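You operate a simulated robot arm through the tools that you are given. There is no shell and no other tool. Be economical: measure what you need, move in short steps, check, and stop when the job is done.

The job below is to be done with a simulated robot arm. You get a single attempt, and the scene is never put back.

## Task
Rub the rusty plate clean with the red pad, then wipe it wet with the white pad.
Fine: water from the tub; pads back, lid shut. A coat counts when it lies all over at full strength: go over it till it gets no stronger. What is to be rubbed or washed off counts as gone when no trace of it is left.

It is judged by the outcome, as a careful person would: the job done as asked, and still so three seconds after it is handed in. It fails if anything else is knocked over, pushed out of place, dropped, spilled or broken. A push-on lid holds only when it is set on centred and level and pressed home; a screw cap is set on level and turned clockwise until tight.

## Robot
A 6-joint arm with a two-finger parallel gripper, fixed in place. Base frame: the origin is at the foot of the arm, x ahead of it, y to its left, z up; the work surface is at about z = 0.8. Units: m, degrees, N and s.
With the tool pointing down near the work surface it reaches from about 0.24 to 0.64 m from the base axis. Its first joint turns from -66.0 to 66.0 degrees. Payload 2.7 kg.
Tool frame: the origin (TCP) lies between the finger pads and is the grasp point; the fingertips stand 0.023 m ahead of it; z points along the fingers, y is the line along which they close. Largest opening 0.094 m; finger width 0.038, thickness 0.01; the body of the gripper, 0.054 by 0.096 m, starts 0.039 m behind the TCP.
Orientation is that of the tool frame in the base frame, as a unit quaternion [x, y, z, w]. With the fingers straight down and closing along the base's y, the tool's x points along the base's -x, its y along +y and its z along -z.

## Interface
- The arm moves only by the tool drive_tool. Its argument "steps" is text: rows parted by semicolons, each of 7 numbers parted by spaces: the opening, from 0 (shut) to 1 (fully open), then the shift along the tool's x, y, z in units of 100 mm (1.0 is 100 mm), then the turn, a rotation vector about the tool's x, y, z in units of 45 degrees (1.0 is 45 degrees). In form: jaw tx ty tz rx ry rz; .... A call has 1 to 8 rows; each row is the pose to reach, as a shift and turn from the pose commanded when the call began, along the tool's axes at that moment. A call with a number of a shift or a turn outside -1 to 1 is refused whole. Rows are played at 5 a second. More than 0.05 m and 8.6 degrees between two rows, or a gripper value outside its range, and nothing of the call is played. Where a pose cannot be reached the arm comes as near as it can. A force on the tool above 40 N (or 10 N above the force at the start of the call, whichever is more), or a blocked arm, ends the call early, and 0.2 s more pass. Each finger travels about 0.045 m/s and halts on what it meets, pressing with about 20 N; the grip force reading is that of the motor and also rises with nothing between the fingers. The clock runs only during rows and for 0.2 s after the last one: add rows that repeat a pose to give the fingers time. It gives the time, the measured TCP pose, the force on the tool (base axes), the opening and the grip force at its end, in the units of the frame above (readings bear some noise), with the torque about the TCP (base axes, N m) and any sound that the robot's microphone picked up.
- Cameras (640 x 400 px; columns grow to the right, rows downward): "scene" is fixed at [0.0829, -0.4212, 1.3999]; the picture's right is [0.79, -0.61, 0.00], its down [-0.31, -0.40, -0.86] and it looks along [0.53, 0.69, -0.50] (base axes); focal length 331 px, centre (320, 200). "wrist" rides on the gripper at [0.086, 0.016, -0.074] in the tool frame; the picture's right is [-0.18, 0.98, 0.00], its down [-0.58, -0.11, -0.81] and it looks along [-0.79, -0.15, 0.59] (tool axes); focal length 243 px, centre (320, 200). There is no depth. A picture from a camera that has moved, and an enlarged one, comes with that camera's place and axes in the base frame and with its lens. The place of the scene camera against the robot may be out by one fixed shift of up to 0.018 m in any direction.
- get_image(camera): a new picture of that camera. The clock stands still meanwhile.
- inspect(camera, box): a new picture of the part [left, top, right, bottom] of that camera's present view, enlarged. The clock stands still meanwhile.
- finish_job(): hands the job in; it is judged then, once.

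Work in short steps. Places have to be worked out from the pictures, the camera data and where the tool is seen: move nearer, look again, correct. Check each grasp and each placing, and mend what went wrong. You have 120 turns and 64 pictures in all, those below and enlarged ones among them. Open the gripper and draw the arm clear of the work before you hand the job in, unless the task says otherwise; then end with one line.

The tools are called after ">>>" as name(argument=value, ...) on one line, values as JSON. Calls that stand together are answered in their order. drive_tool: Moves the arm, as the interface text tells. Its arguments: {"type":"object","properties":{"steps":{"type":"string"}},"required":["steps"]} The other tools are called the same way: get_image (camera) takes a picture; inspect (camera, box) takes an enlarged picture of a part of a camera's view; finish_job () hands the job in.

At the start:

```text
time_s: 0.0
tcp_pos: [0.4486, 0.0257, 1.0678]
ee_rot: [0.0, 1.0, 0.0, 0.0]
contact_force: [0.3, -1.2, -0.5]
ft_torque: [0.01, 0.01, 0.03]
gripper_width: 0.0939
gripper_force: 0.1
```

scene: 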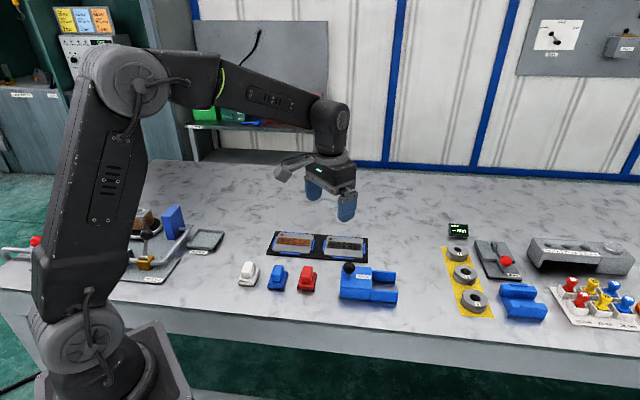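
wrist: 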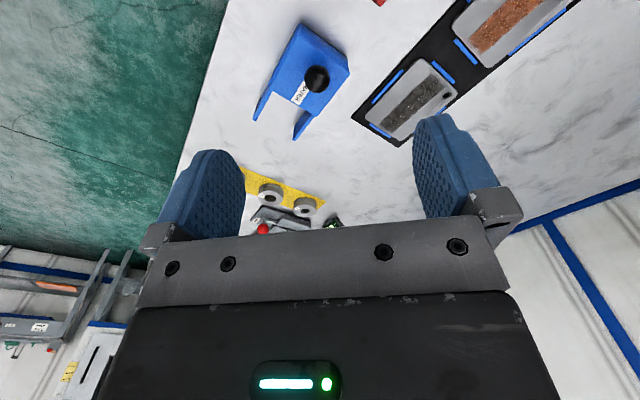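

The view shows two plates, three pads and a blue tub labelled water. I look closer.

>>> inspect(camera="scene", box=[220, 220, 420, 320])

>>> inspect(camera="scene", box=[400, 200, 640, 350])

>>> inspect(camera="scene", box=[0, 190, 240, 310])

```text
3.20 times, centred on (320, 270) of scene
camera zoom: at [0.0829, -0.4212, 1.3999], right [0.79, -0.61, 0.0], down [-0.31, -0.4, -0.86], along [0.53, 0.69, -0.5], focal length 1058 px, centre (320, -24)
```

zoom: 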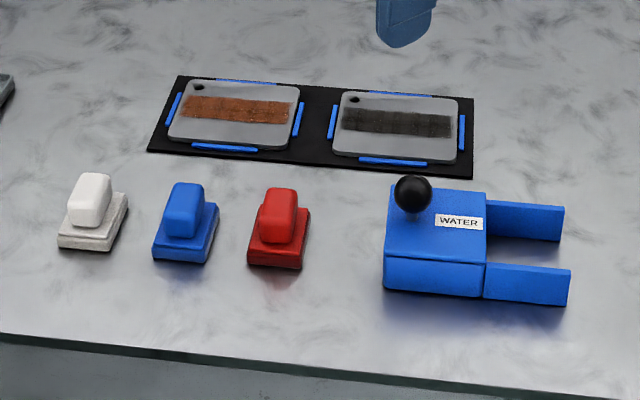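

```text
2.67 times, centred on (520, 275) of scene
camera zoom: at [0.0829, -0.4212, 1.3999], right [0.79, -0.61, 0.0], down [-0.31, -0.4, -0.86], along [0.53, 0.69, -0.5], focal length 882 px, centre (-213, 0)
```

zoom: 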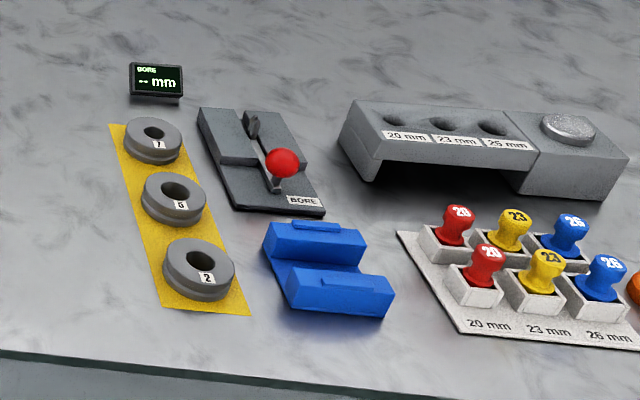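

```text
2.67 times, centred on (120, 250) of scene
camera zoom: at [0.0829, -0.4212, 1.3999], right [0.79, -0.61, 0.0], down [-0.31, -0.4, -0.86], along [0.53, 0.69, -0.5], focal length 882 px, centre (853, 67)
```

zoom: 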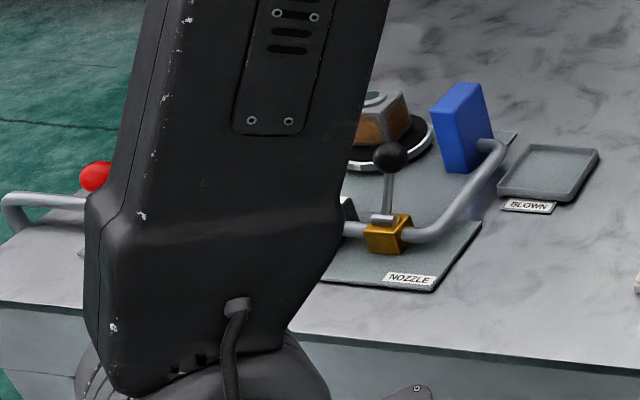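

The pads, plates and tub lie in rows at about 45° to the base axes. I turn the tool to match and move back to see the pads with the wrist camera.

>>> drive_tool(steps="1 0.16 0.03 0 0 0 -0.167; 1 0.32 0.06 0 0 0 -0.333; 1 0.48 0.09 0 0 0 -0.5; 1 0.64 0.12 0 0 0 -0.667; 1 0.8 0.15 0 0 0 -0.833; 1 0.95 0.18 0 0 0 -1; 1 0.95 0.18 0 0 0 -1")

>>> get_image(camera="wrist")

```text
time_s: 1.6
tcp_pos: [0.353, 0.0459, 1.0687]
ee_rot: [-0.383, 0.924, 0.0, -0.001]
contact_force: [0.9, -0.4, 0.0]
ft_torque: [0.01, -0.04, 0.03]
gripper_width: 0.0938
gripper_force: 0.1
```

```text
58 pictures are left
camera wrist: at [0.28, -0.0041, 1.1426], right [-0.57, 0.82, 0.0], down [0.49, 0.34, 0.81], along [0.66, 0.46, -0.59], focal length 243 px, centre (320, 200)
```

wrist: 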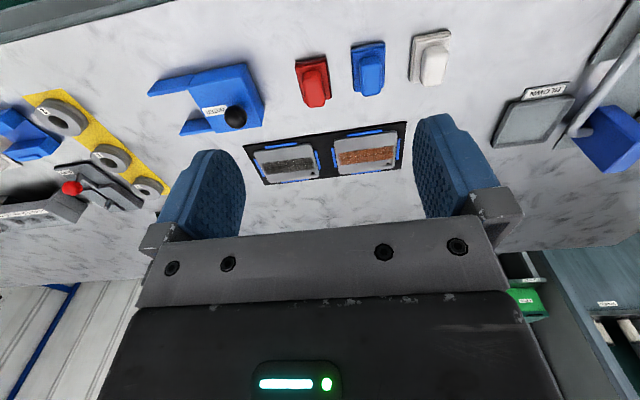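

All is in view; I enlarge for measurement.

>>> inspect(camera="wrist", box=[280, 20, 470, 120])

>>> inspect(camera="wrist", box=[140, 50, 420, 190])

```text
3.37 times, centred on (375, 70) of wrist
camera zoom: at [0.28, -0.0041, 1.1426], right [-0.57, 0.82, 0.0], down [0.49, 0.34, 0.81], along [0.66, 0.46, -0.59], focal length 817 px, centre (135, 638)
```

zoom: 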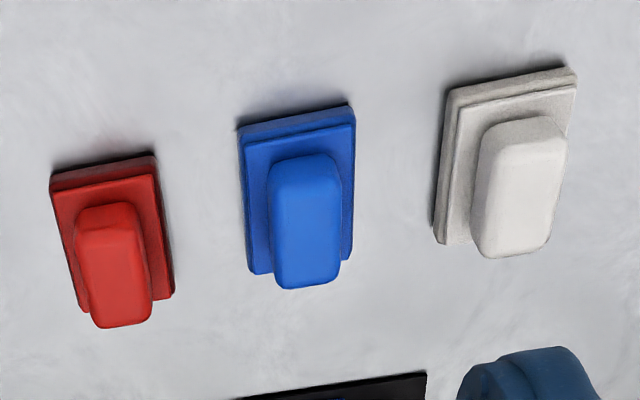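

```text
2.29 times, centred on (280, 120) of wrist
camera zoom: at [0.28, -0.0041, 1.1426], right [-0.57, 0.82, 0.0], down [0.49, 0.34, 0.81], along [0.66, 0.46, -0.59], focal length 555 px, centre (411, 383)
```

zoom: 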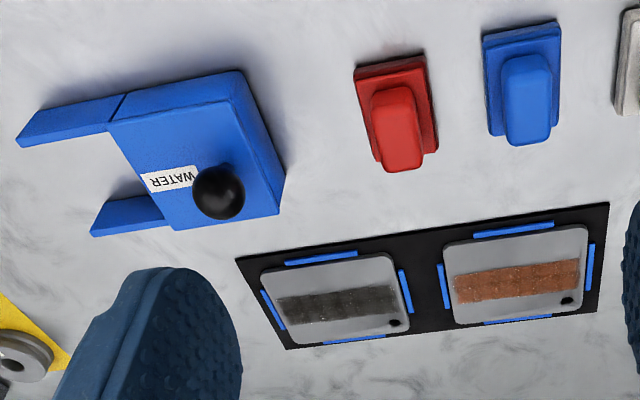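

Handles are long along the p-direction (0.7, 0.7), so yaw 45° suits gripping. The red pad is estimated at (0.427, 0.090); I go above it and look.

>>> drive_tool(steps="1 -0.2 -0.05 0.2 0 0 0; 1 -0.4 -0.1 0.4 0 0 0; 1 -0.6 -0.16 0.6 0 0 0; 1 -0.83 -0.21 0.9 0 0 0; 1 -0.83 -0.21 1 0 0 0; 1 -0.83 -0.21 1 0 0 0")

>>> get_image(camera="wrist")

>>> inspect(camera="scene", box=[220, 180, 420, 320])

```text
time_s: 3.0
tcp_pos: [0.4278, 0.0894, 0.9673]
ee_rot: [-0.383, 0.924, -0.001, 0.0]
contact_force: [0.7, 0.7, 0.2]
ft_torque: [-0.01, -0.01, -0.01]
gripper_width: 0.0939
gripper_force: 0.0
```

```text
55 pictures are left
camera wrist: at [0.3547, 0.0407, 1.0422], right [-0.56, 0.83, 0.0], down [0.49, 0.33, 0.81], along [0.67, 0.46, -0.59], focal length 243 px, centre (320, 200)
```

wrist: 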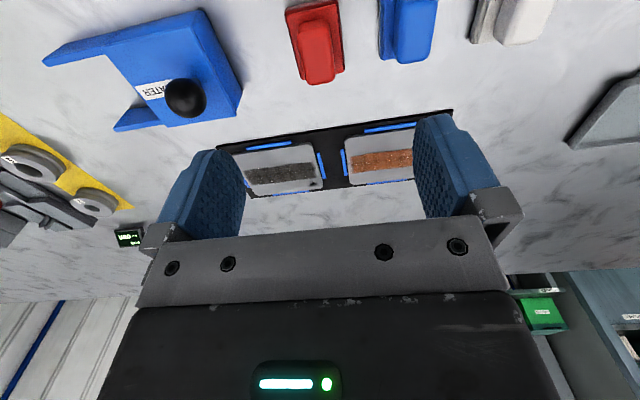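

```text
2.86 times, centred on (320, 250) of scene
camera zoom: at [0.0829, -0.4212, 1.3999], right [0.79, -0.61, 0.0], down [-0.31, -0.4, -0.86], along [0.53, 0.69, -0.5], focal length 944 px, centre (320, 57)
```

zoom: 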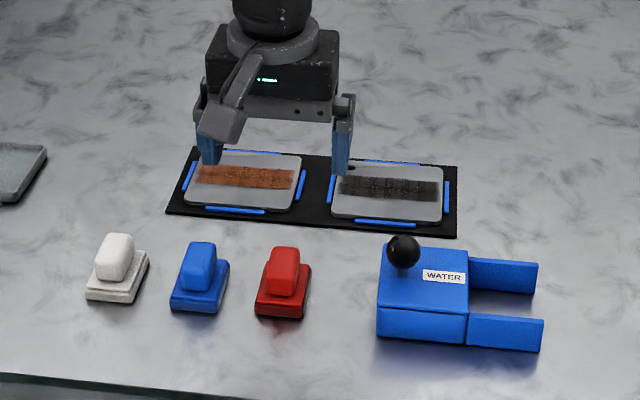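

Handle of the red pad lies right beneath the TCP. I narrow the jaws to ~0.06 m and descend, then look from close.

>>> drive_tool(steps="0.62 0 0 0.25 0 0 0; 0.62 0 0 0.5 0 0 0; 0.62 0 0 0.75 0 0 0; 0.62 0 0 0.97 0 0 0; 0.62 0 0 0.97 0 0 0")

>>> get_image(camera="wrist")

>>> inspect(camera="scene", box=[260, 220, 360, 300])

```text
time_s: 4.2
tcp_pos: [0.4278, 0.088, 0.8709]
ee_rot: [-0.382, 0.924, -0.001, 0.001]
contact_force: [0.4, -0.2, 0.2]
ft_torque: [0.0, -0.01, 0.0]
gripper_width: 0.0582
gripper_force: 0.1
```

```text
53 pictures are left
camera wrist: at [0.3547, 0.0399, 0.9456], right [-0.56, 0.83, 0.0], down [0.49, 0.33, 0.81], along [0.67, 0.46, -0.59], focal length 243 px, centre (320, 200)
```

wrist: 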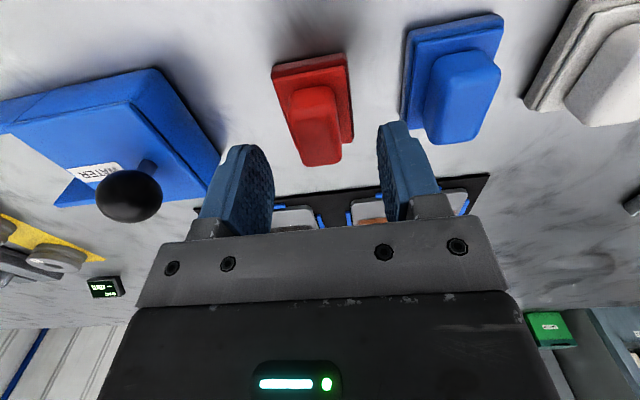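

```text
5.00 times, centred on (310, 260) of scene
camera zoom: at [0.0829, -0.4212, 1.3999], right [0.79, -0.61, 0.0], down [-0.31, -0.4, -0.86], along [0.53, 0.69, -0.5], focal length 1653 px, centre (370, -100)
```

zoom: 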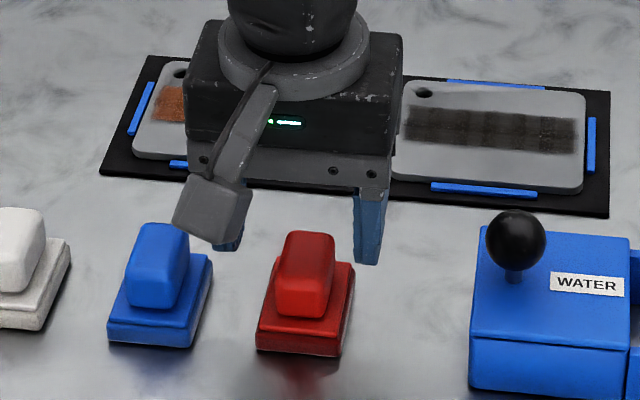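

The fingers straddle the handle. I go down so that the tips end just above the pad base, and close.

>>> drive_tool(steps="0.62 0.02 0 0.15 0 0 0; 0.62 0.02 0 0.28 0 0 0; 0.62 0.02 0 0.28 0 0 0; 0.2 0.02 0 0.28 0 0 0; 0 0.02 0 0.28 0 0 0; 0 0.02 0 0.28 0 0 0; 0 0.02 0 0.28 0 0 0; 0 0.02 0 0.28 0 0 0")

>>> inspect(camera="scene", box=[260, 220, 360, 300])

```text
time_s: 6.0
tcp_pos: [0.4255, 0.0881, 0.8444]
ee_rot: [-0.383, 0.924, 0.0, 0.0]
contact_force: [-0.3, -0.2, 0.2]
ft_torque: [0.01, -0.03, 0.04]
gripper_width: 0.0253
gripper_force: 20.1
```

```text
5.00 times, centred on (310, 260) of scene
camera zoom: at [0.0829, -0.4212, 1.3999], right [0.79, -0.61, 0.0], down [-0.31, -0.4, -0.86], along [0.53, 0.69, -0.5], focal length 1653 px, centre (370, -100)
```

zoom: 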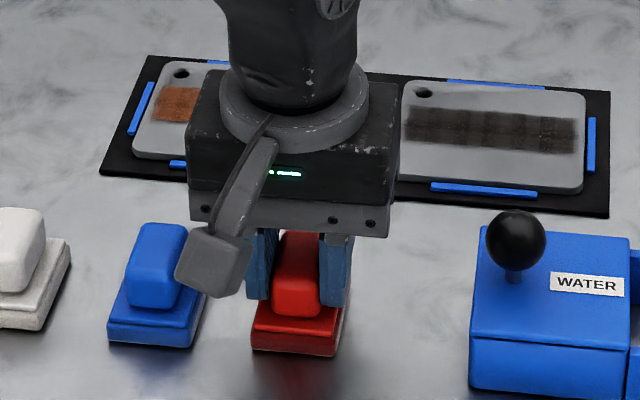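

The red pad is held (width 0.025), bottom 0.044 below the TCP. I lift and carry it toward the rusty plate, estimated at centre (0.489, 0.2475).

>>> drive_tool(steps="0 0 0 -0.3 0 0 0; 0 0 0 -0.6 0 0 0; 0 -0.3 0.2 -0.6 0 0 0; 0 -0.6 0.4 -0.6 0 0 0; 0 -0.95 0.6 -0.6 0 0 0; 0 -0.95 0.68 -0.6 0 0 0")

>>> drive_tool(steps="0 -0.3 0 0 0 0 0; 0 -0.63 0 0 0 0 0; 0 -0.63 0 0.1 0 0 0; 0 -0.63 0 0.2 0 0 0; 0 -0.63 0 0.2 0 0 0")

>>> inspect(camera="scene", box=[240, 200, 400, 300])

>>> get_image(camera="wrist")

```text
time_s: 7.4
tcp_pos: [0.4454, 0.2013, 0.9033]
ee_rot: [-0.382, 0.924, -0.001, -0.001]
contact_force: [-0.4, 1.1, -0.1]
ft_torque: [-0.01, -0.01, -0.01]
gripper_width: 0.0253
gripper_force: 19.7
```

```text
time_s: 8.6
tcp_pos: [0.4901, 0.2476, 0.8844]
ee_rot: [-0.383, 0.924, 0.001, 0.0]
contact_force: [-0.5, 0.7, -0.6]
ft_torque: [0.0, -0.01, 0.0]
gripper_width: 0.0254
gripper_force: 19.9
```

```text
4.00 times, centred on (320, 250) of scene
camera zoom: at [0.0829, -0.4212, 1.3999], right [0.79, -0.61, 0.0], down [-0.31, -0.4, -0.86], along [0.53, 0.69, -0.5], focal length 1322 px, centre (320, 0)
```

zoom: 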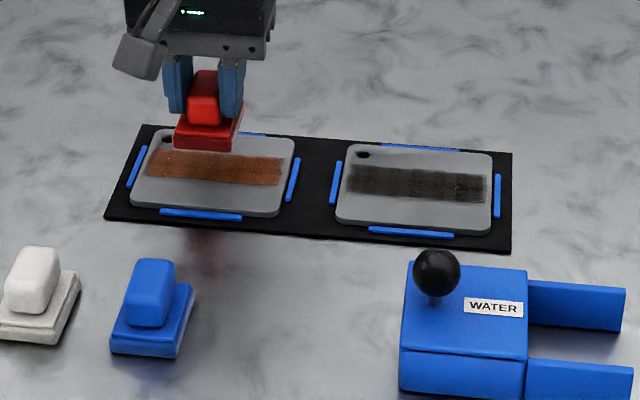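

```text
49 pictures are left
camera wrist: at [0.4172, 0.1983, 0.9575], right [-0.56, 0.83, 0.0], down [0.49, 0.33, 0.81], along [0.67, 0.46, -0.59], focal length 243 px, centre (320, 200)
```

wrist: 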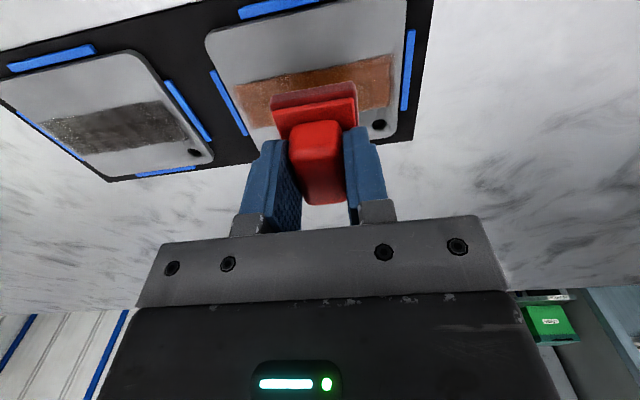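

Refined strip centre is (0.492, 0.2455), nearly beneath the pad. I lower in small steps until contact.

>>> drive_tool(steps="0 0 -0.03 0.15 0 0 0; 0 0 -0.03 0.28 0 0 0; 0 0 -0.03 0.31 0 0 0; 0 0 -0.03 0.325 0 0 0; 0 0 -0.03 0.325 0 0 0")

```text
time_s: 9.8
tcp_pos: [0.4912, 0.2448, 0.8525]
ee_rot: [-0.383, 0.924, 0.001, 0.001]
contact_force: [-5.4, -1.6, 13.0]
ft_torque: [-0.13, 0.27, 0.0]
gripper_width: 0.0254
gripper_force: 19.8
```

Contact at 13 N. Now rubbing strokes along the strip.

>>> drive_tool(steps="0 0 0.15 0 0 0 0; 0 0 0.3 0 0 0 0; 0 0 0.15 0 0 0 0; 0 0 0 0 0 0 0; 0 0 -0.15 0 0 0 0; 0 0 -0.3 0 0 0 0; 0 0 -0.15 0 0 0 0; 0 0 0 0 0 0 0")

>>> get_image(camera="wrist")

```text
time_s: 11.6
tcp_pos: [0.4924, 0.2446, 0.8521]
ee_rot: [-0.383, 0.924, -0.001, 0.0]
contact_force: [5.7, -6.0, 19.1]
ft_torque: [-0.13, -0.15, -0.02]
gripper_width: 0.0254
gripper_force: 19.7
```

```text
48 pictures are left
camera wrist: at [0.4198, 0.1955, 0.926], right [-0.56, 0.83, 0.0], down [0.49, 0.33, 0.81], along [0.67, 0.46, -0.59], focal length 243 px, centre (320, 200)
```

wrist: 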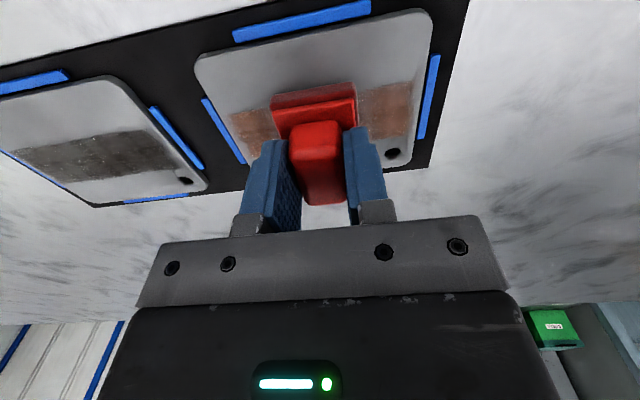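

The rust is fading. More strokes.

>>> drive_tool(steps="0 0 0.17 0 0 0 0; 0 0 0.33 0 0 0 0; 0 0 0.17 0 0 0 0; 0 0 0.33 0 0 0 0; 0 0 0 0 0 0 0; 0 0 -0.33 0 0 0 0; 0 0 -0.17 0 0 0 0; 0 0 -0.33 0 0 0 0")

>>> drive_tool(steps="0 0 0.17 0 0 0 0; 0 0 0.33 0 0 0 0; 0 0 0.5 0 0 0 0; 0 0 0.67 0 0 0 0; 0 0 0.5 0 0 0 0; 0 0 0.67 0 0 0 0; 0 0 0.5 0 0 0 0; 0 0 0.33 0 0 0 0")

>>> drive_tool(steps="0 0 0.17 0 0 0 0; 0 0 0.33 0 0 0 0; 0 0 0.17 0 0 0 0; 0 0 0 0 0 0 0; 0 0 -0.17 0 0 0 0; 0 0 -0.33 0 0 0 0; 0 0 -0.17 0 0 0 0; 0 0 0 0 0 0 0")

>>> get_image(camera="wrist")

```text
time_s: 13.4
tcp_pos: [0.5136, 0.2233, 0.8512]
ee_rot: [-0.382, 0.924, 0.0, -0.001]
contact_force: [-5.3, 5.3, 15.9]
ft_torque: [0.2, 0.02, 0.07]
gripper_width: 0.0255
gripper_force: 20.2
```

```text
time_s: 15.2
tcp_pos: [0.4913, 0.2466, 0.85]
ee_rot: [-0.383, 0.924, 0.0, 0.0]
contact_force: [-3.9, 3.2, 13.8]
ft_torque: [0.15, 0.09, -0.02]
gripper_width: 0.0253
gripper_force: 20.6
```

```text
time_s: 17.0
tcp_pos: [0.492, 0.2438, 0.8511]
ee_rot: [-0.383, 0.924, 0.0, 0.001]
contact_force: [3.9, -3.0, 11.5]
ft_torque: [-0.08, -0.11, 0.04]
gripper_width: 0.0255
gripper_force: 19.7
```

```text
47 pictures are left
camera wrist: at [0.4193, 0.1955, 0.9251], right [-0.57, 0.82, 0.0], down [0.49, 0.33, 0.81], along [0.67, 0.46, -0.59], focal length 243 px, centre (320, 200)
```

wrist: 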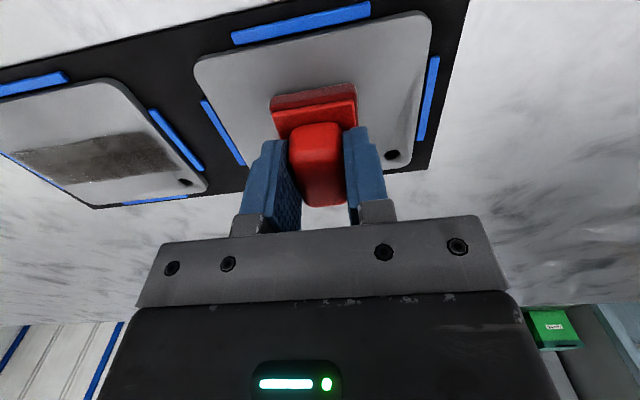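

Nearly clean; one more round with slightly more pressure, then lift and inspect.

>>> drive_tool(steps="0 0 0.17 0.02 0 0 0; 0 0 0.34 0.02 0 0 0; 0 0 0.17 0.02 0 0 0; 0 0 0.34 0.02 0 0 0; 0 0 0 0.02 0 0 0; 0 0 -0.34 0.02 0 0 0; 0 0 -0.17 0.02 0 0 0; 0 0 -0.34 0.02 0 0 0")

>>> drive_tool(steps="0 0 0.17 0 0 0 0; 0 0 0.34 0 0 0 0; 0 0 0.51 0 0 0 0; 0 0 0.68 0 0 0 0; 0 0 0.34 0 0 0 0; 0 0 0.34 -0.3 0 0 0; 0 0.4 0.34 -0.5 0 0 0; 0 0.8 0.34 -0.5 0 0 0")

>>> inspect(camera="scene", box=[250, 210, 390, 290])

>>> get_image(camera="wrist")

```text
time_s: 18.8
tcp_pos: [0.5161, 0.2229, 0.8502]
ee_rot: [-0.384, 0.923, 0.0, 0.001]
contact_force: [-5.7, 6.9, 19.6]
ft_torque: [0.14, 0.09, -0.01]
gripper_width: 0.0254
gripper_force: 19.9
```

```text
time_s: 20.6
tcp_pos: [0.4352, 0.1868, 0.8979]
ee_rot: [-0.383, 0.924, 0.0, 0.0]
contact_force: [0.1, -0.7, -1.0]
ft_torque: [-0.01, 0.03, 0.01]
gripper_width: 0.0256
gripper_force: 20.0
```

```text
4.57 times, centred on (320, 250) of scene
camera zoom: at [0.0829, -0.4212, 1.3999], right [0.79, -0.61, 0.0], down [-0.31, -0.4, -0.86], along [0.53, 0.69, -0.5], focal length 1511 px, centre (320, -29)
```

zoom: 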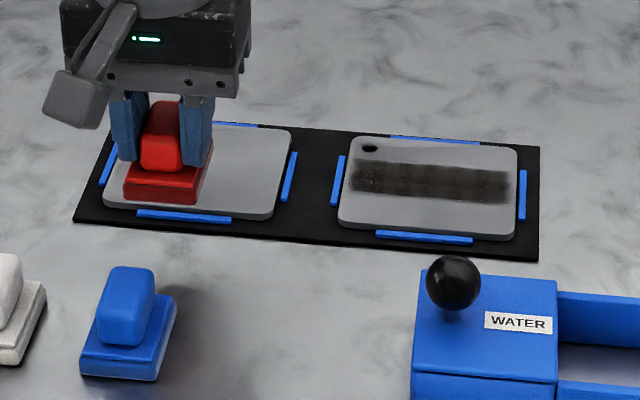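

```text
45 pictures are left
camera wrist: at [0.3621, 0.1391, 0.9722], right [-0.56, 0.83, 0.0], down [0.49, 0.33, 0.81], along [0.67, 0.46, -0.59], focal length 243 px, centre (320, 200)
```

wrist: 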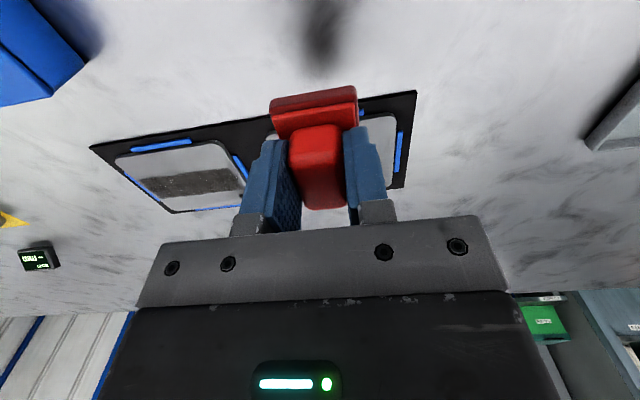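

I move over the red pad's home spot and check the plate on the way.

>>> drive_tool(steps="0 0.2 -0.16 0 0 0 0; 0 0.4 -0.32 0 0 0 0; 0 0.6 -0.5 0 0 0 0; 0 0.766 -0.658 0 0 0 0; 0 0.766 -0.658 0 0 0 0; 0 0.766 -0.658 0 0 0 0")

>>> inspect(camera="scene", box=[250, 210, 330, 260])

>>> inspect(camera="wrist", box=[180, 60, 460, 220])

```text
time_s: 22.0
tcp_pos: [0.4292, 0.087, 0.8983]
ee_rot: [-0.383, 0.924, -0.001, 0.0]
contact_force: [0.0, -0.3, -0.8]
ft_torque: [-0.01, 0.01, 0.01]
gripper_width: 0.0254
gripper_force: 20.0
```

```text
8.00 times, centred on (290, 235) of scene
camera zoom: at [0.0829, -0.4212, 1.3999], right [0.79, -0.61, 0.0], down [-0.31, -0.4, -0.86], along [0.53, 0.69, -0.5], focal length 2644 px, centre (560, -80)
```

zoom: 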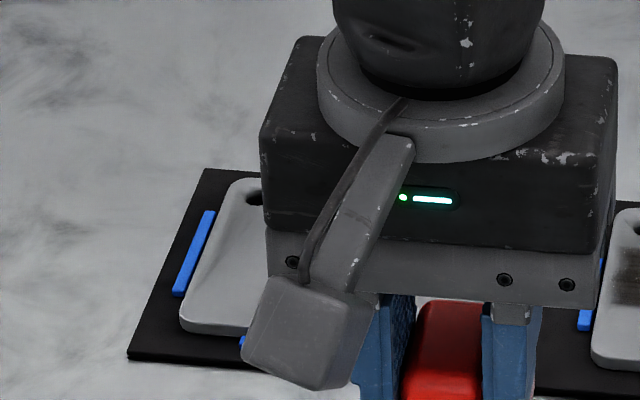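

```text
2.29 times, centred on (320, 140) of wrist
camera zoom: at [0.3554, 0.0386, 0.9729], right [-0.56, 0.83, 0.0], down [0.49, 0.33, 0.81], along [0.67, 0.46, -0.59], focal length 555 px, centre (320, 337)
```

zoom: 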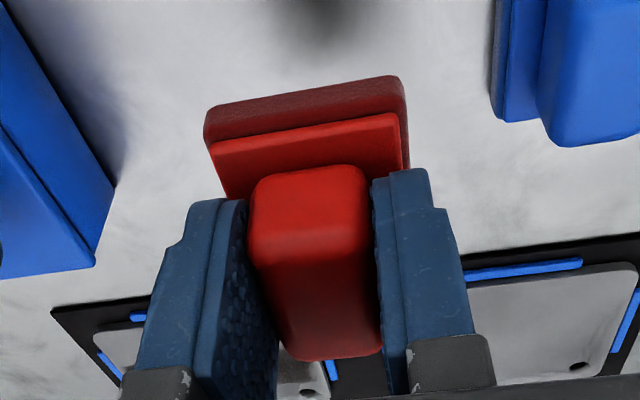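

The visible parts of the plate are clean. I set the red pad down at home.

>>> drive_tool(steps="0 0.01 0 0.2 0 0 0; 0 0.01 0 0.4 0 0 0; 0 0.01 0 0.5 0 0 0; 0 0.01 0 0.535 0 0 0; 0 0.01 0 0.535 0 0 0")

```text
time_s: 23.2
tcp_pos: [0.4275, 0.0878, 0.8463]
ee_rot: [-0.382, 0.924, -0.001, 0.0]
contact_force: [-0.1, -0.8, -0.5]
ft_torque: [-0.01, 0.0, -0.01]
gripper_width: 0.0253
gripper_force: 19.4
```

>>> drive_tool(steps="0 0 0 0.015 0 0 0; 0 0 0 0.03 0 0 0; 0 0 0 0.03 0 0 0")

```text
time_s: 24.0
tcp_pos: [0.4276, 0.0872, 0.8427]
ee_rot: [-0.383, 0.924, 0.0, 0.0]
contact_force: [0.4, 0.3, -0.8]
ft_torque: [0.02, -0.02, 0.0]
gripper_width: 0.0253
gripper_force: 20.2
```

No contact yet; I lower a bit further (pad may have slid up in the grip).

>>> drive_tool(steps="0 0 0 0.01 0 0 0; 0 0 0 0.02 0 0 0; 0 0 0 0.02 0 0 0")

>>> inspect(camera="scene", box=[260, 220, 360, 300])

```text
time_s: 24.8
tcp_pos: [0.4259, 0.0863, 0.841]
ee_rot: [-0.382, 0.924, 0.0, 0.0]
contact_force: [0.0, -0.7, -0.5]
ft_torque: [0.0, -0.02, 0.0]
gripper_width: 0.0255
gripper_force: 20.0
```

```text
5.00 times, centred on (310, 260) of scene
camera zoom: at [0.0829, -0.4212, 1.3999], right [0.79, -0.61, 0.0], down [-0.31, -0.4, -0.86], along [0.53, 0.69, -0.5], focal length 1653 px, centre (370, -100)
```

zoom: 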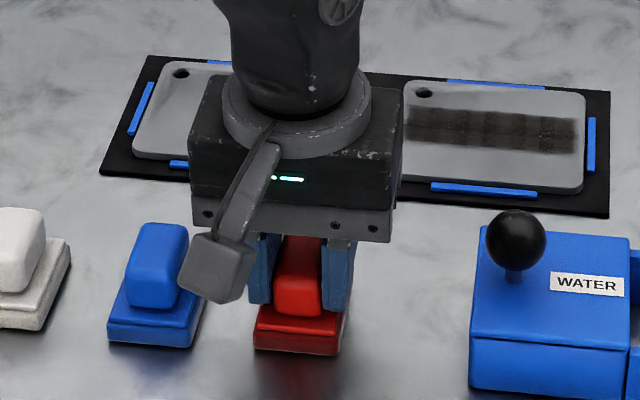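

>>> drive_tool(steps="0 0 0 0.01 0 0 0; 0 0 0 0.02 0 0 0; 0 0 0 0.02 0 0 0")

```text
time_s: 25.6
tcp_pos: [0.4269, 0.0874, 0.8395]
ee_rot: [-0.383, 0.924, -0.001, 0.001]
contact_force: [-6.3, 0.8, 21.0]
ft_torque: [0.05, 0.14, 0.02]
gripper_width: 0.0254
gripper_force: 19.2
```

Contact with the table. I raise 1 mm, open moderately and retreat upward.

>>> drive_tool(steps="0 0 0 -0.01 0 0 0; 0.4 0 0 -0.01 0 0 0; 0.6 0 0 -0.01 0 0 0; 0.6 0 0 -0.01 0 0 0; 0.6 0 0 -0.25 0 0 0; 0.6 0 0 -0.5 0 0 0; 0.6 0 0 -0.9 0 0 0; 0.6 0 0 -1 0 0 0")

>>> drive_tool(steps="0.6 0.2 -0.3 -0.4 0 0 0; 0.6 0.4 -0.3 -0.7 0 0 0; 0.6 0.6 -0.3 -1 0 0 0; 0.6 0.9 -0.3 -1 0 0 0; 0.6 0.9 -0.3 -1 0 0 0")

>>> inspect(camera="scene", box=[220, 220, 420, 320])

>>> get_image(camera="wrist")

```text
time_s: 27.4
tcp_pos: [0.426, 0.0869, 0.9395]
ee_rot: [-0.382, 0.924, -0.001, -0.001]
contact_force: [0.2, -0.7, -0.4]
ft_torque: [0.01, 0.0, 0.0]
gripper_width: 0.0565
gripper_force: 0.0
```

```text
refused: row 1 steps farther than a row can; nothing moved
```

```text
3.20 times, centred on (320, 270) of scene
camera zoom: at [0.0829, -0.4212, 1.3999], right [0.79, -0.61, 0.0], down [-0.31, -0.4, -0.86], along [0.53, 0.69, -0.5], focal length 1058 px, centre (320, -24)
```

zoom: 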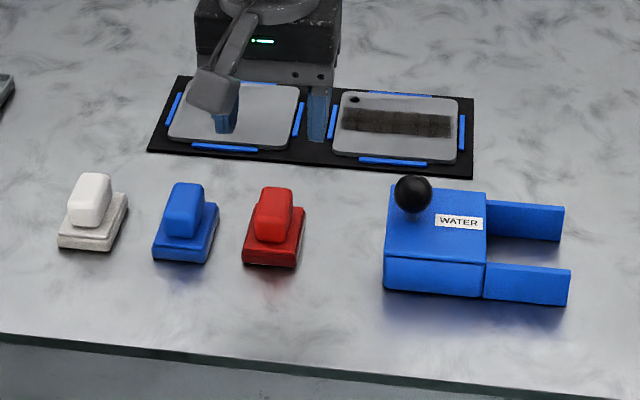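

```text
40 pictures are left
camera wrist: at [0.3528, 0.0376, 1.0134], right [-0.56, 0.83, 0.0], down [0.49, 0.33, 0.81], along [0.67, 0.46, -0.59], focal length 243 px, centre (320, 200)
```

wrist: 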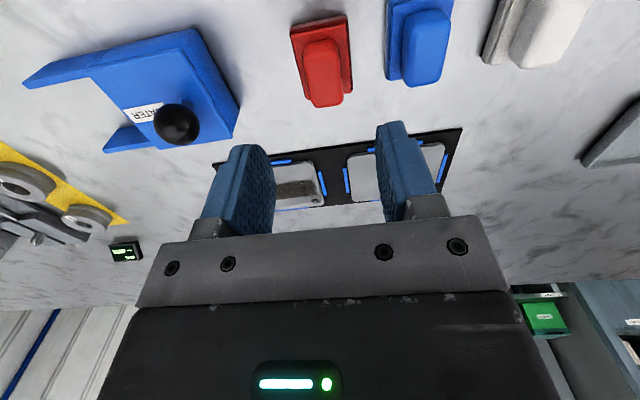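

Red pad is back. Now I study the tub and knob closely.

>>> inspect(camera="wrist", box=[20, 20, 260, 170])

>>> inspect(camera="scene", box=[330, 250, 410, 310])

```text
2.67 times, centred on (140, 95) of wrist
camera zoom: at [0.3528, 0.0376, 1.0134], right [-0.56, 0.83, 0.0], down [0.49, 0.33, 0.81], along [0.67, 0.46, -0.59], focal length 647 px, centre (800, 480)
```

zoom: 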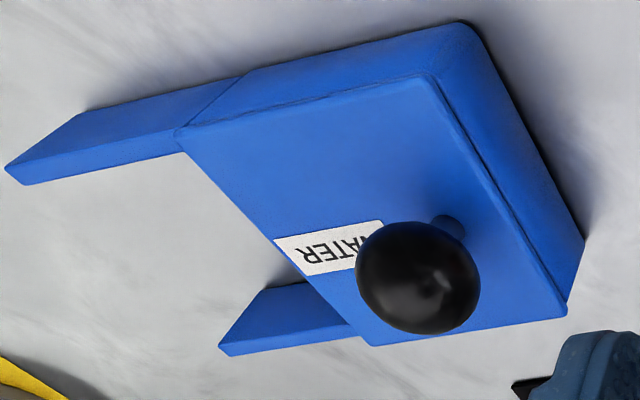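

```text
6.67 times, centred on (370, 280) of scene
camera zoom: at [0.0829, -0.4212, 1.3999], right [0.79, -0.61, 0.0], down [-0.31, -0.4, -0.86], along [0.53, 0.69, -0.5], focal length 2204 px, centre (-13, -333)
```

zoom: 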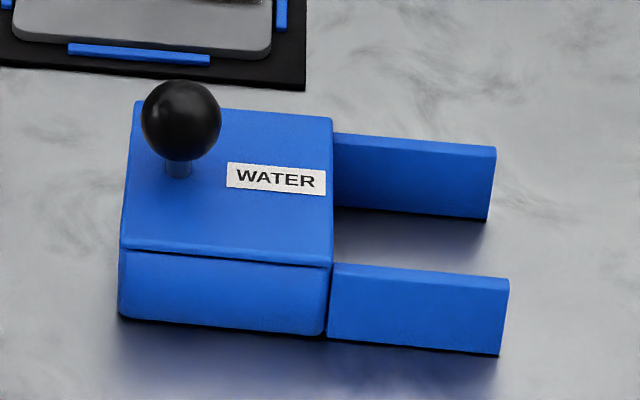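

The lid (top z≈0.837) seems to slide along the rails toward +d; the knob ball is at about (0.5035, 0.014, 0.863). I move above it.

>>> drive_tool(steps="0.62 0 -0.3 0 0 0 0; 0.62 0 -0.6 0 0 0 0; 0.62 0 -1 0 0 0 0; 0.62 -0.03 -1 0 0 0 0")

>>> drive_tool(steps="0.62 0 -0.065 0 0 0 0; 0.62 0 -0.065 0.2 0 0 0; 0.62 0 -0.065 0.3 0 0 0; 0.62 0 -0.065 0.3 0 0 0")

>>> get_image(camera="wrist")

>>> inspect(camera="scene", box=[300, 190, 460, 310])

```text
time_s: 28.4
tcp_pos: [0.4993, 0.0181, 0.9382]
ee_rot: [-0.383, 0.924, 0.0, 0.0]
contact_force: [0.5, 0.1, 0.4]
ft_torque: [0.01, -0.03, -0.01]
gripper_width: 0.0582
gripper_force: 0.1
```

```text
time_s: 29.4
tcp_pos: [0.5038, 0.0127, 0.9082]
ee_rot: [-0.382, 0.924, 0.0, -0.001]
contact_force: [-0.1, 0.2, -0.4]
ft_torque: [0.01, 0.0, 0.01]
gripper_width: 0.0585
gripper_force: 0.1
```

```text
37 pictures are left
camera wrist: at [0.431, -0.0351, 0.9821], right [-0.56, 0.83, 0.0], down [0.49, 0.33, 0.81], along [0.67, 0.46, -0.59], focal length 243 px, centre (320, 200)
```

wrist: 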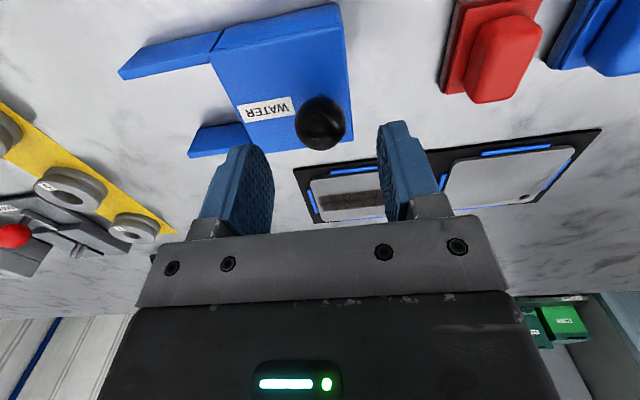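

```text
3.33 times, centred on (380, 250) of scene
camera zoom: at [0.0829, -0.4212, 1.3999], right [0.79, -0.61, 0.0], down [-0.31, -0.4, -0.86], along [0.53, 0.69, -0.5], focal length 1102 px, centre (120, 33)
```

zoom: 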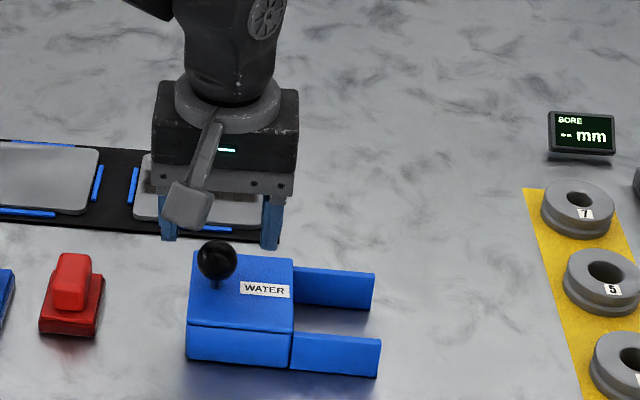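

Ball is centred between fingers. I descend and grip it.

>>> drive_tool(steps="0.62 0 0.02 0.2 0 0 0; 0.62 0 0.02 0.4 0 0 0; 0.62 0 0.02 0.4 0 0 0; 0.3 0 0.02 0.4 0 0 0; 0.1 0 0.02 0.4 0 0 0; 0 0 0.02 0.4 0 0 0; 0 0 0.02 0.4 0 0 0")

>>> inspect(camera="scene", box=[330, 230, 430, 310])

```text
time_s: 31.0
tcp_pos: [0.5037, 0.0138, 0.8674]
ee_rot: [-0.382, 0.924, 0.0, 0.002]
contact_force: [9.4, -8.0, -3.2]
ft_torque: [0.05, -0.19, 0.0]
gripper_width: 0.0289
gripper_force: 45.3
```

```text
5.00 times, centred on (380, 270) of scene
camera zoom: at [0.0832, -0.4214, 1.3998], right [0.79, -0.61, 0.0], down [-0.31, -0.4, -0.86], along [0.53, 0.69, -0.5], focal length 1653 px, centre (20, -150)
```

zoom: 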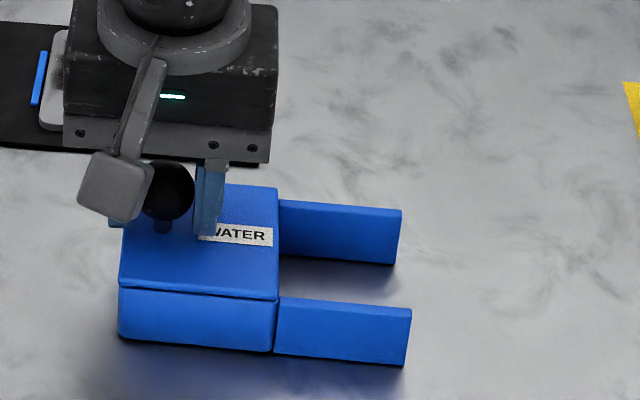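

Gripped. I try sliding the lid 2 cm toward the rails.

>>> drive_tool(steps="0 0 -0.05 0 0 0 0; 0 0 -0.1 0 0 0 0; 0 0 -0.15 0 0 0 0; 0 0 -0.2 0 0 0 0; 0 0 -0.2 0 0 0 0")

>>> inspect(camera="scene", box=[330, 230, 430, 310])

```text
time_s: 32.2
tcp_pos: [0.5173, 0.0014, 0.8678]
ee_rot: [-0.383, 0.924, -0.001, 0.001]
contact_force: [4.5, 5.6, -8.9]
ft_torque: [-0.19, 0.3, 0.06]
gripper_width: 0.0289
gripper_force: 45.0
```

```text
5.00 times, centred on (380, 270) of scene
camera zoom: at [0.0832, -0.421, 1.3999], right [0.79, -0.61, 0.0], down [-0.31, -0.4, -0.86], along [0.53, 0.69, -0.5], focal length 1653 px, centre (20, -150)
```

zoom: 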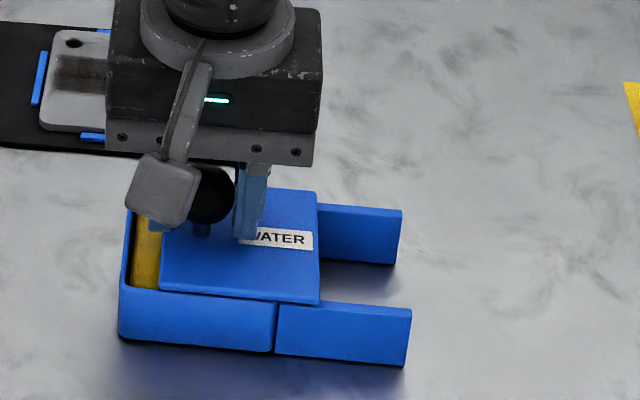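

The lid slides, revealing the inside. I continue about 4.8 cm more.

>>> drive_tool(steps="0 0 -0.08 0 0 0 0; 0 0 -0.16 0 0 0 0; 0 0 -0.24 0 0 0 0; 0 0 -0.32 0 0 0 0; 0 0 -0.4 0 0 0 0; 0 0 -0.48 0 0 0 0; 0 0 -0.5 0 0 0 0; 0 0 -0.5 0 0 0 0")

>>> inspect(camera="scene", box=[330, 230, 430, 310])

```text
time_s: 34.0
tcp_pos: [0.5522, -0.0343, 0.8682]
ee_rot: [-0.383, 0.924, 0.0, -0.001]
contact_force: [3.4, 4.5, -13.4]
ft_torque: [0.1, -0.02, -0.03]
gripper_width: 0.0288
gripper_force: 45.0
```

```text
5.00 times, centred on (380, 270) of scene
camera zoom: at [0.0832, -0.4211, 1.3999], right [0.79, -0.61, 0.0], down [-0.31, -0.4, -0.86], along [0.53, 0.69, -0.5], focal length 1653 px, centre (20, -150)
```

zoom: 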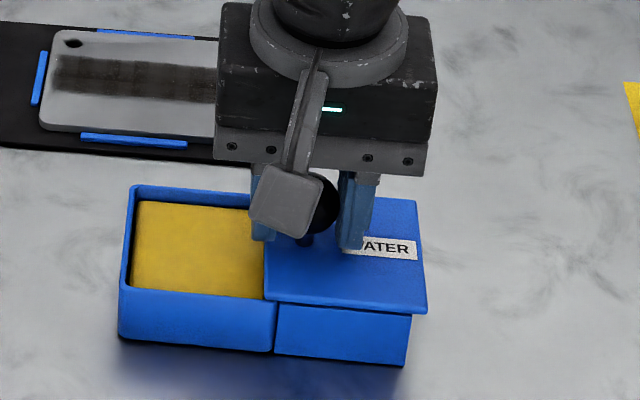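

Open enough, with a yellow wet sponge inside. I release the knob and rise.

>>> drive_tool(steps="0.2 0 0 0 0 0 0; 0.5 0 0 0 0 0 0; 0.62 0 0 0 0 0 0; 0.62 0 0 0 0 0 0; 0.62 0 0 -0.2 0 0 0; 0.62 0 0 -0.5 0 0 0; 0.62 0 0 -0.9 0 0 0; 0.62 0 0 -0.9 0 0 0")

>>> inspect(camera="scene", box=[330, 230, 430, 310])

```text
time_s: 35.8
tcp_pos: [0.5522, -0.0352, 0.9579]
ee_rot: [-0.382, 0.924, 0.0, 0.0]
contact_force: [-0.5, 0.6, 0.9]
ft_torque: [-0.02, -0.01, 0.02]
gripper_width: 0.058
gripper_force: 0.0
```

```text
5.00 times, centred on (380, 270) of scene
camera zoom: at [0.0829, -0.4212, 1.3999], right [0.79, -0.61, 0.0], down [-0.31, -0.4, -0.86], along [0.53, 0.69, -0.5], focal length 1653 px, centre (20, -150)
```

zoom: 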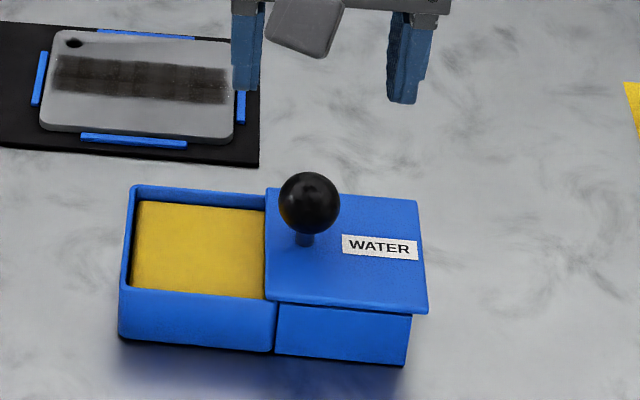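

Lid stays put. I move along the row to the white pad at about (0.318, 0.193).

>>> drive_tool(steps="0.62 0 0.33 0 0 0 0; 0.62 0 0.66 0 0 0 0; 0.62 0 1 0 0 0 0")

>>> drive_tool(steps="0.62 0 0.33 0 0 0 0; 0.62 0 0.66 0 0 0 0; 0.62 0 1 0 0 0 0")

>>> drive_tool(steps="0.62 0 0.33 0 0 0 0; 0.62 0 0.66 0 0 0 0; 0.62 0 1 0 0 0 0")

>>> drive_tool(steps="0.62 0.04 0.2 0 0 0 0; 0.62 0.04 0.26 0.3 0 0 0; 0.62 0.04 0.26 0.3 0 0 0")

>>> get_image(camera="wrist")

>>> inspect(camera="scene", box=[220, 210, 340, 300])

```text
time_s: 36.6
tcp_pos: [0.4818, 0.038, 0.9589]
ee_rot: [-0.383, 0.924, 0.0, 0.0]
contact_force: [-0.6, -0.2, -0.6]
ft_torque: [-0.03, 0.01, -0.01]
gripper_width: 0.0582
gripper_force: 0.2
```

```text
time_s: 37.4
tcp_pos: [0.4102, 0.1068, 0.9589]
ee_rot: [-0.382, 0.924, 0.001, 0.0]
contact_force: [-0.1, 0.2, -0.4]
ft_torque: [0.02, -0.01, 0.01]
gripper_width: 0.058
gripper_force: 0.0
```

```text
time_s: 38.2
tcp_pos: [0.3404, 0.1774, 0.9578]
ee_rot: [-0.382, 0.924, -0.001, 0.001]
contact_force: [0.2, 0.2, 0.3]
ft_torque: [0.01, 0.01, -0.02]
gripper_width: 0.0583
gripper_force: 0.0
```

```text
time_s: 39.0
tcp_pos: [0.3188, 0.1951, 0.9292]
ee_rot: [-0.382, 0.924, 0.0, 0.0]
contact_force: [0.2, 0.2, -0.3]
ft_torque: [-0.03, 0.03, 0.02]
gripper_width: 0.0584
gripper_force: 0.1
```

```text
31 pictures are left
camera wrist: at [0.2459, 0.1447, 1.0031], right [-0.56, 0.83, 0.0], down [0.49, 0.33, 0.81], along [0.67, 0.46, -0.59], focal length 243 px, centre (320, 200)
```

wrist: 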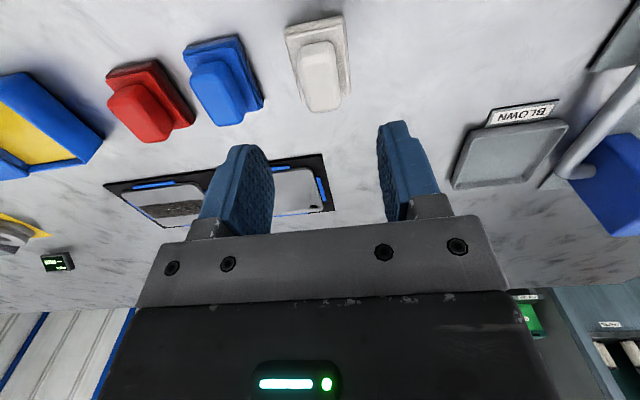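

```text
4.44 times, centred on (280, 255) of scene
camera zoom: at [0.0829, -0.4212, 1.3999], right [0.79, -0.61, 0.0], down [-0.31, -0.4, -0.86], along [0.53, 0.69, -0.5], focal length 1469 px, centre (498, -44)
```

zoom: 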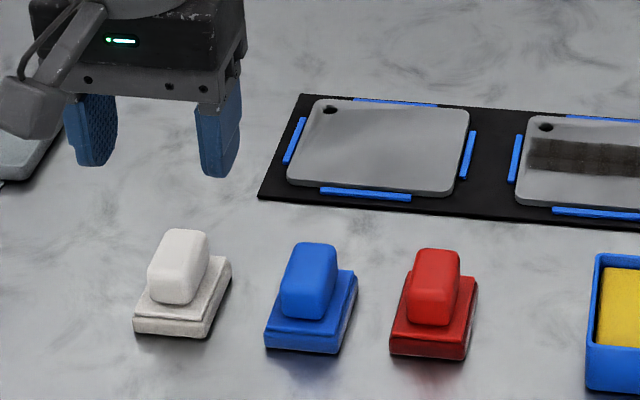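

The plate shows no rust. White handle is nearly below the TCP; I descend and grip.

>>> drive_tool(steps="0.62 0.02 0.02 0.3 0 0 0; 0.62 0.02 0.02 0.6 0 0 0; 0.62 0.02 0.02 0.8 0 0 0; 0.62 0.02 0.02 0.875 0 0 0; 0.62 0.02 0.02 0.875 0 0 0")

>>> inspect(camera="scene", box=[210, 220, 310, 300])

```text
time_s: 40.2
tcp_pos: [0.3168, 0.1925, 0.8414]
ee_rot: [-0.383, 0.924, 0.0, 0.001]
contact_force: [-0.1, 0.5, 0.3]
ft_torque: [-0.01, 0.03, 0.03]
gripper_width: 0.0582
gripper_force: 0.1
```

```text
5.00 times, centred on (260, 260) of scene
camera zoom: at [0.0829, -0.4212, 1.3999], right [0.79, -0.61, 0.0], down [-0.31, -0.4, -0.86], along [0.53, 0.69, -0.5], focal length 1653 px, centre (620, -100)
```

zoom: 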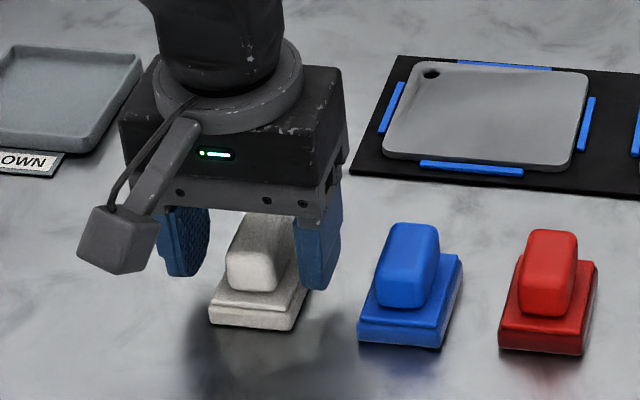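

Handle sits centrally. Close.

>>> drive_tool(steps="0.4 0 0 0 0 0 0; 0.2 0 0 0 0 0 0; 0 0 0 0 0 0 0; 0 0 0 0 0 0 0; 0 0 0 0 0 0 0; 0 0 0 0 0 0 0")

>>> inspect(camera="scene", box=[210, 220, 310, 300])

```text
time_s: 41.6
tcp_pos: [0.3163, 0.1928, 0.8409]
ee_rot: [-0.382, 0.924, 0.0, 0.001]
contact_force: [-0.8, 0.0, -0.5]
ft_torque: [0.0, 0.0, -0.03]
gripper_width: 0.0253
gripper_force: 20.0
```

```text
5.00 times, centred on (260, 260) of scene
camera zoom: at [0.0829, -0.4212, 1.3999], right [0.79, -0.61, 0.0], down [-0.31, -0.4, -0.86], along [0.53, 0.69, -0.5], focal length 1653 px, centre (620, -100)
```

zoom: 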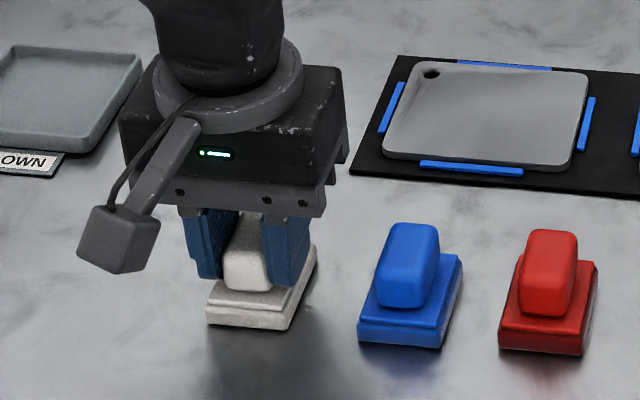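

Gripped. Lift and carry to the tub opening.

>>> drive_tool(steps="0 0 0 -0.3 0 0 0; 0 0 0 -0.6 0 0 0; 0 0 0 -0.9 0 0 0; 0 0 -0.3 -0.9 0 0 0; 0 0 -0.6 -0.9 0 0 0; 0 0 -0.9 -0.9 0 0 0; 0 0 -0.9 -0.9 0 0 0")

>>> drive_tool(steps="0 0 -0.3 0 0 0 0; 0 0 -0.6 0 0 0 0; 0 0 -0.9 0 0 0 0; 0 0 -0.9 0 0 0 0")

>>> drive_tool(steps="0 0 -0.3 0 0 0 0; 0 0 -0.6 0 0 0 0; 0 -0.05 -0.91 0 0 0 0; 0 -0.05 -0.91 0 0 0 0; 0 -0.05 -0.91 0 0 0 0")

>>> get_image(camera="wrist")

>>> inspect(camera="scene", box=[330, 230, 430, 310])

```text
time_s: 43.2
tcp_pos: [0.3801, 0.1301, 0.9306]
ee_rot: [-0.383, 0.924, -0.001, -0.001]
contact_force: [0.0, 0.1, -0.4]
ft_torque: [-0.01, 0.0, -0.02]
gripper_width: 0.0252
gripper_force: 20.3
```

```text
time_s: 44.2
tcp_pos: [0.4441, 0.0663, 0.9314]
ee_rot: [-0.383, 0.924, 0.0, 0.0]
contact_force: [0.2, -0.4, -0.8]
ft_torque: [0.01, -0.02, -0.03]
gripper_width: 0.0253
gripper_force: 19.9
```

```text
time_s: 45.4
tcp_pos: [0.5115, 0.0052, 0.9299]
ee_rot: [-0.383, 0.924, 0.001, 0.0]
contact_force: [0.4, -0.5, -0.3]
ft_torque: [0.01, -0.01, 0.01]
gripper_width: 0.0253
gripper_force: 19.7
```

```text
27 pictures are left
camera wrist: at [0.4385, -0.044, 1.0043], right [-0.56, 0.83, 0.0], down [0.49, 0.33, 0.81], along [0.67, 0.46, -0.59], focal length 243 px, centre (320, 200)
```

wrist: 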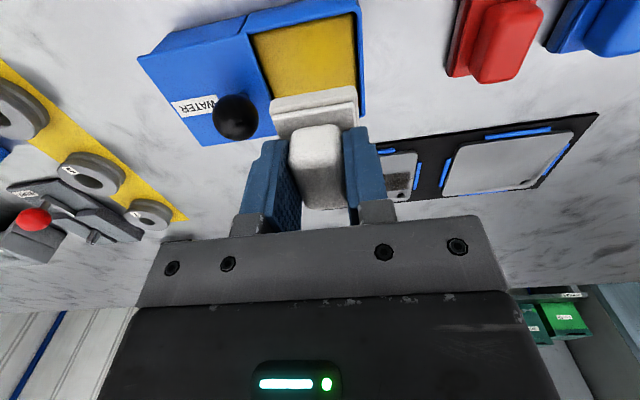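

```text
5.00 times, centred on (380, 270) of scene
camera zoom: at [0.0829, -0.4212, 1.3999], right [0.79, -0.61, 0.0], down [-0.31, -0.4, -0.86], along [0.53, 0.69, -0.5], focal length 1653 px, centre (20, -150)
```

zoom: 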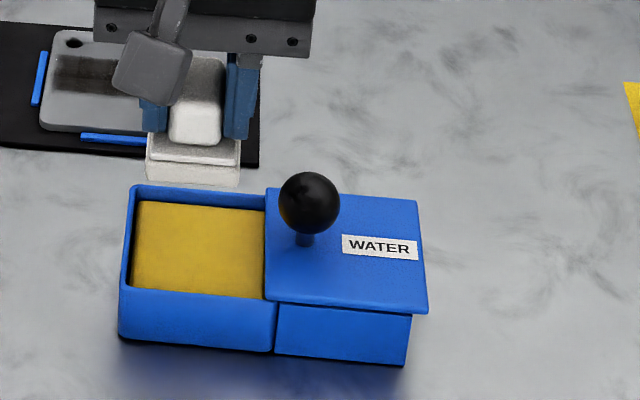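

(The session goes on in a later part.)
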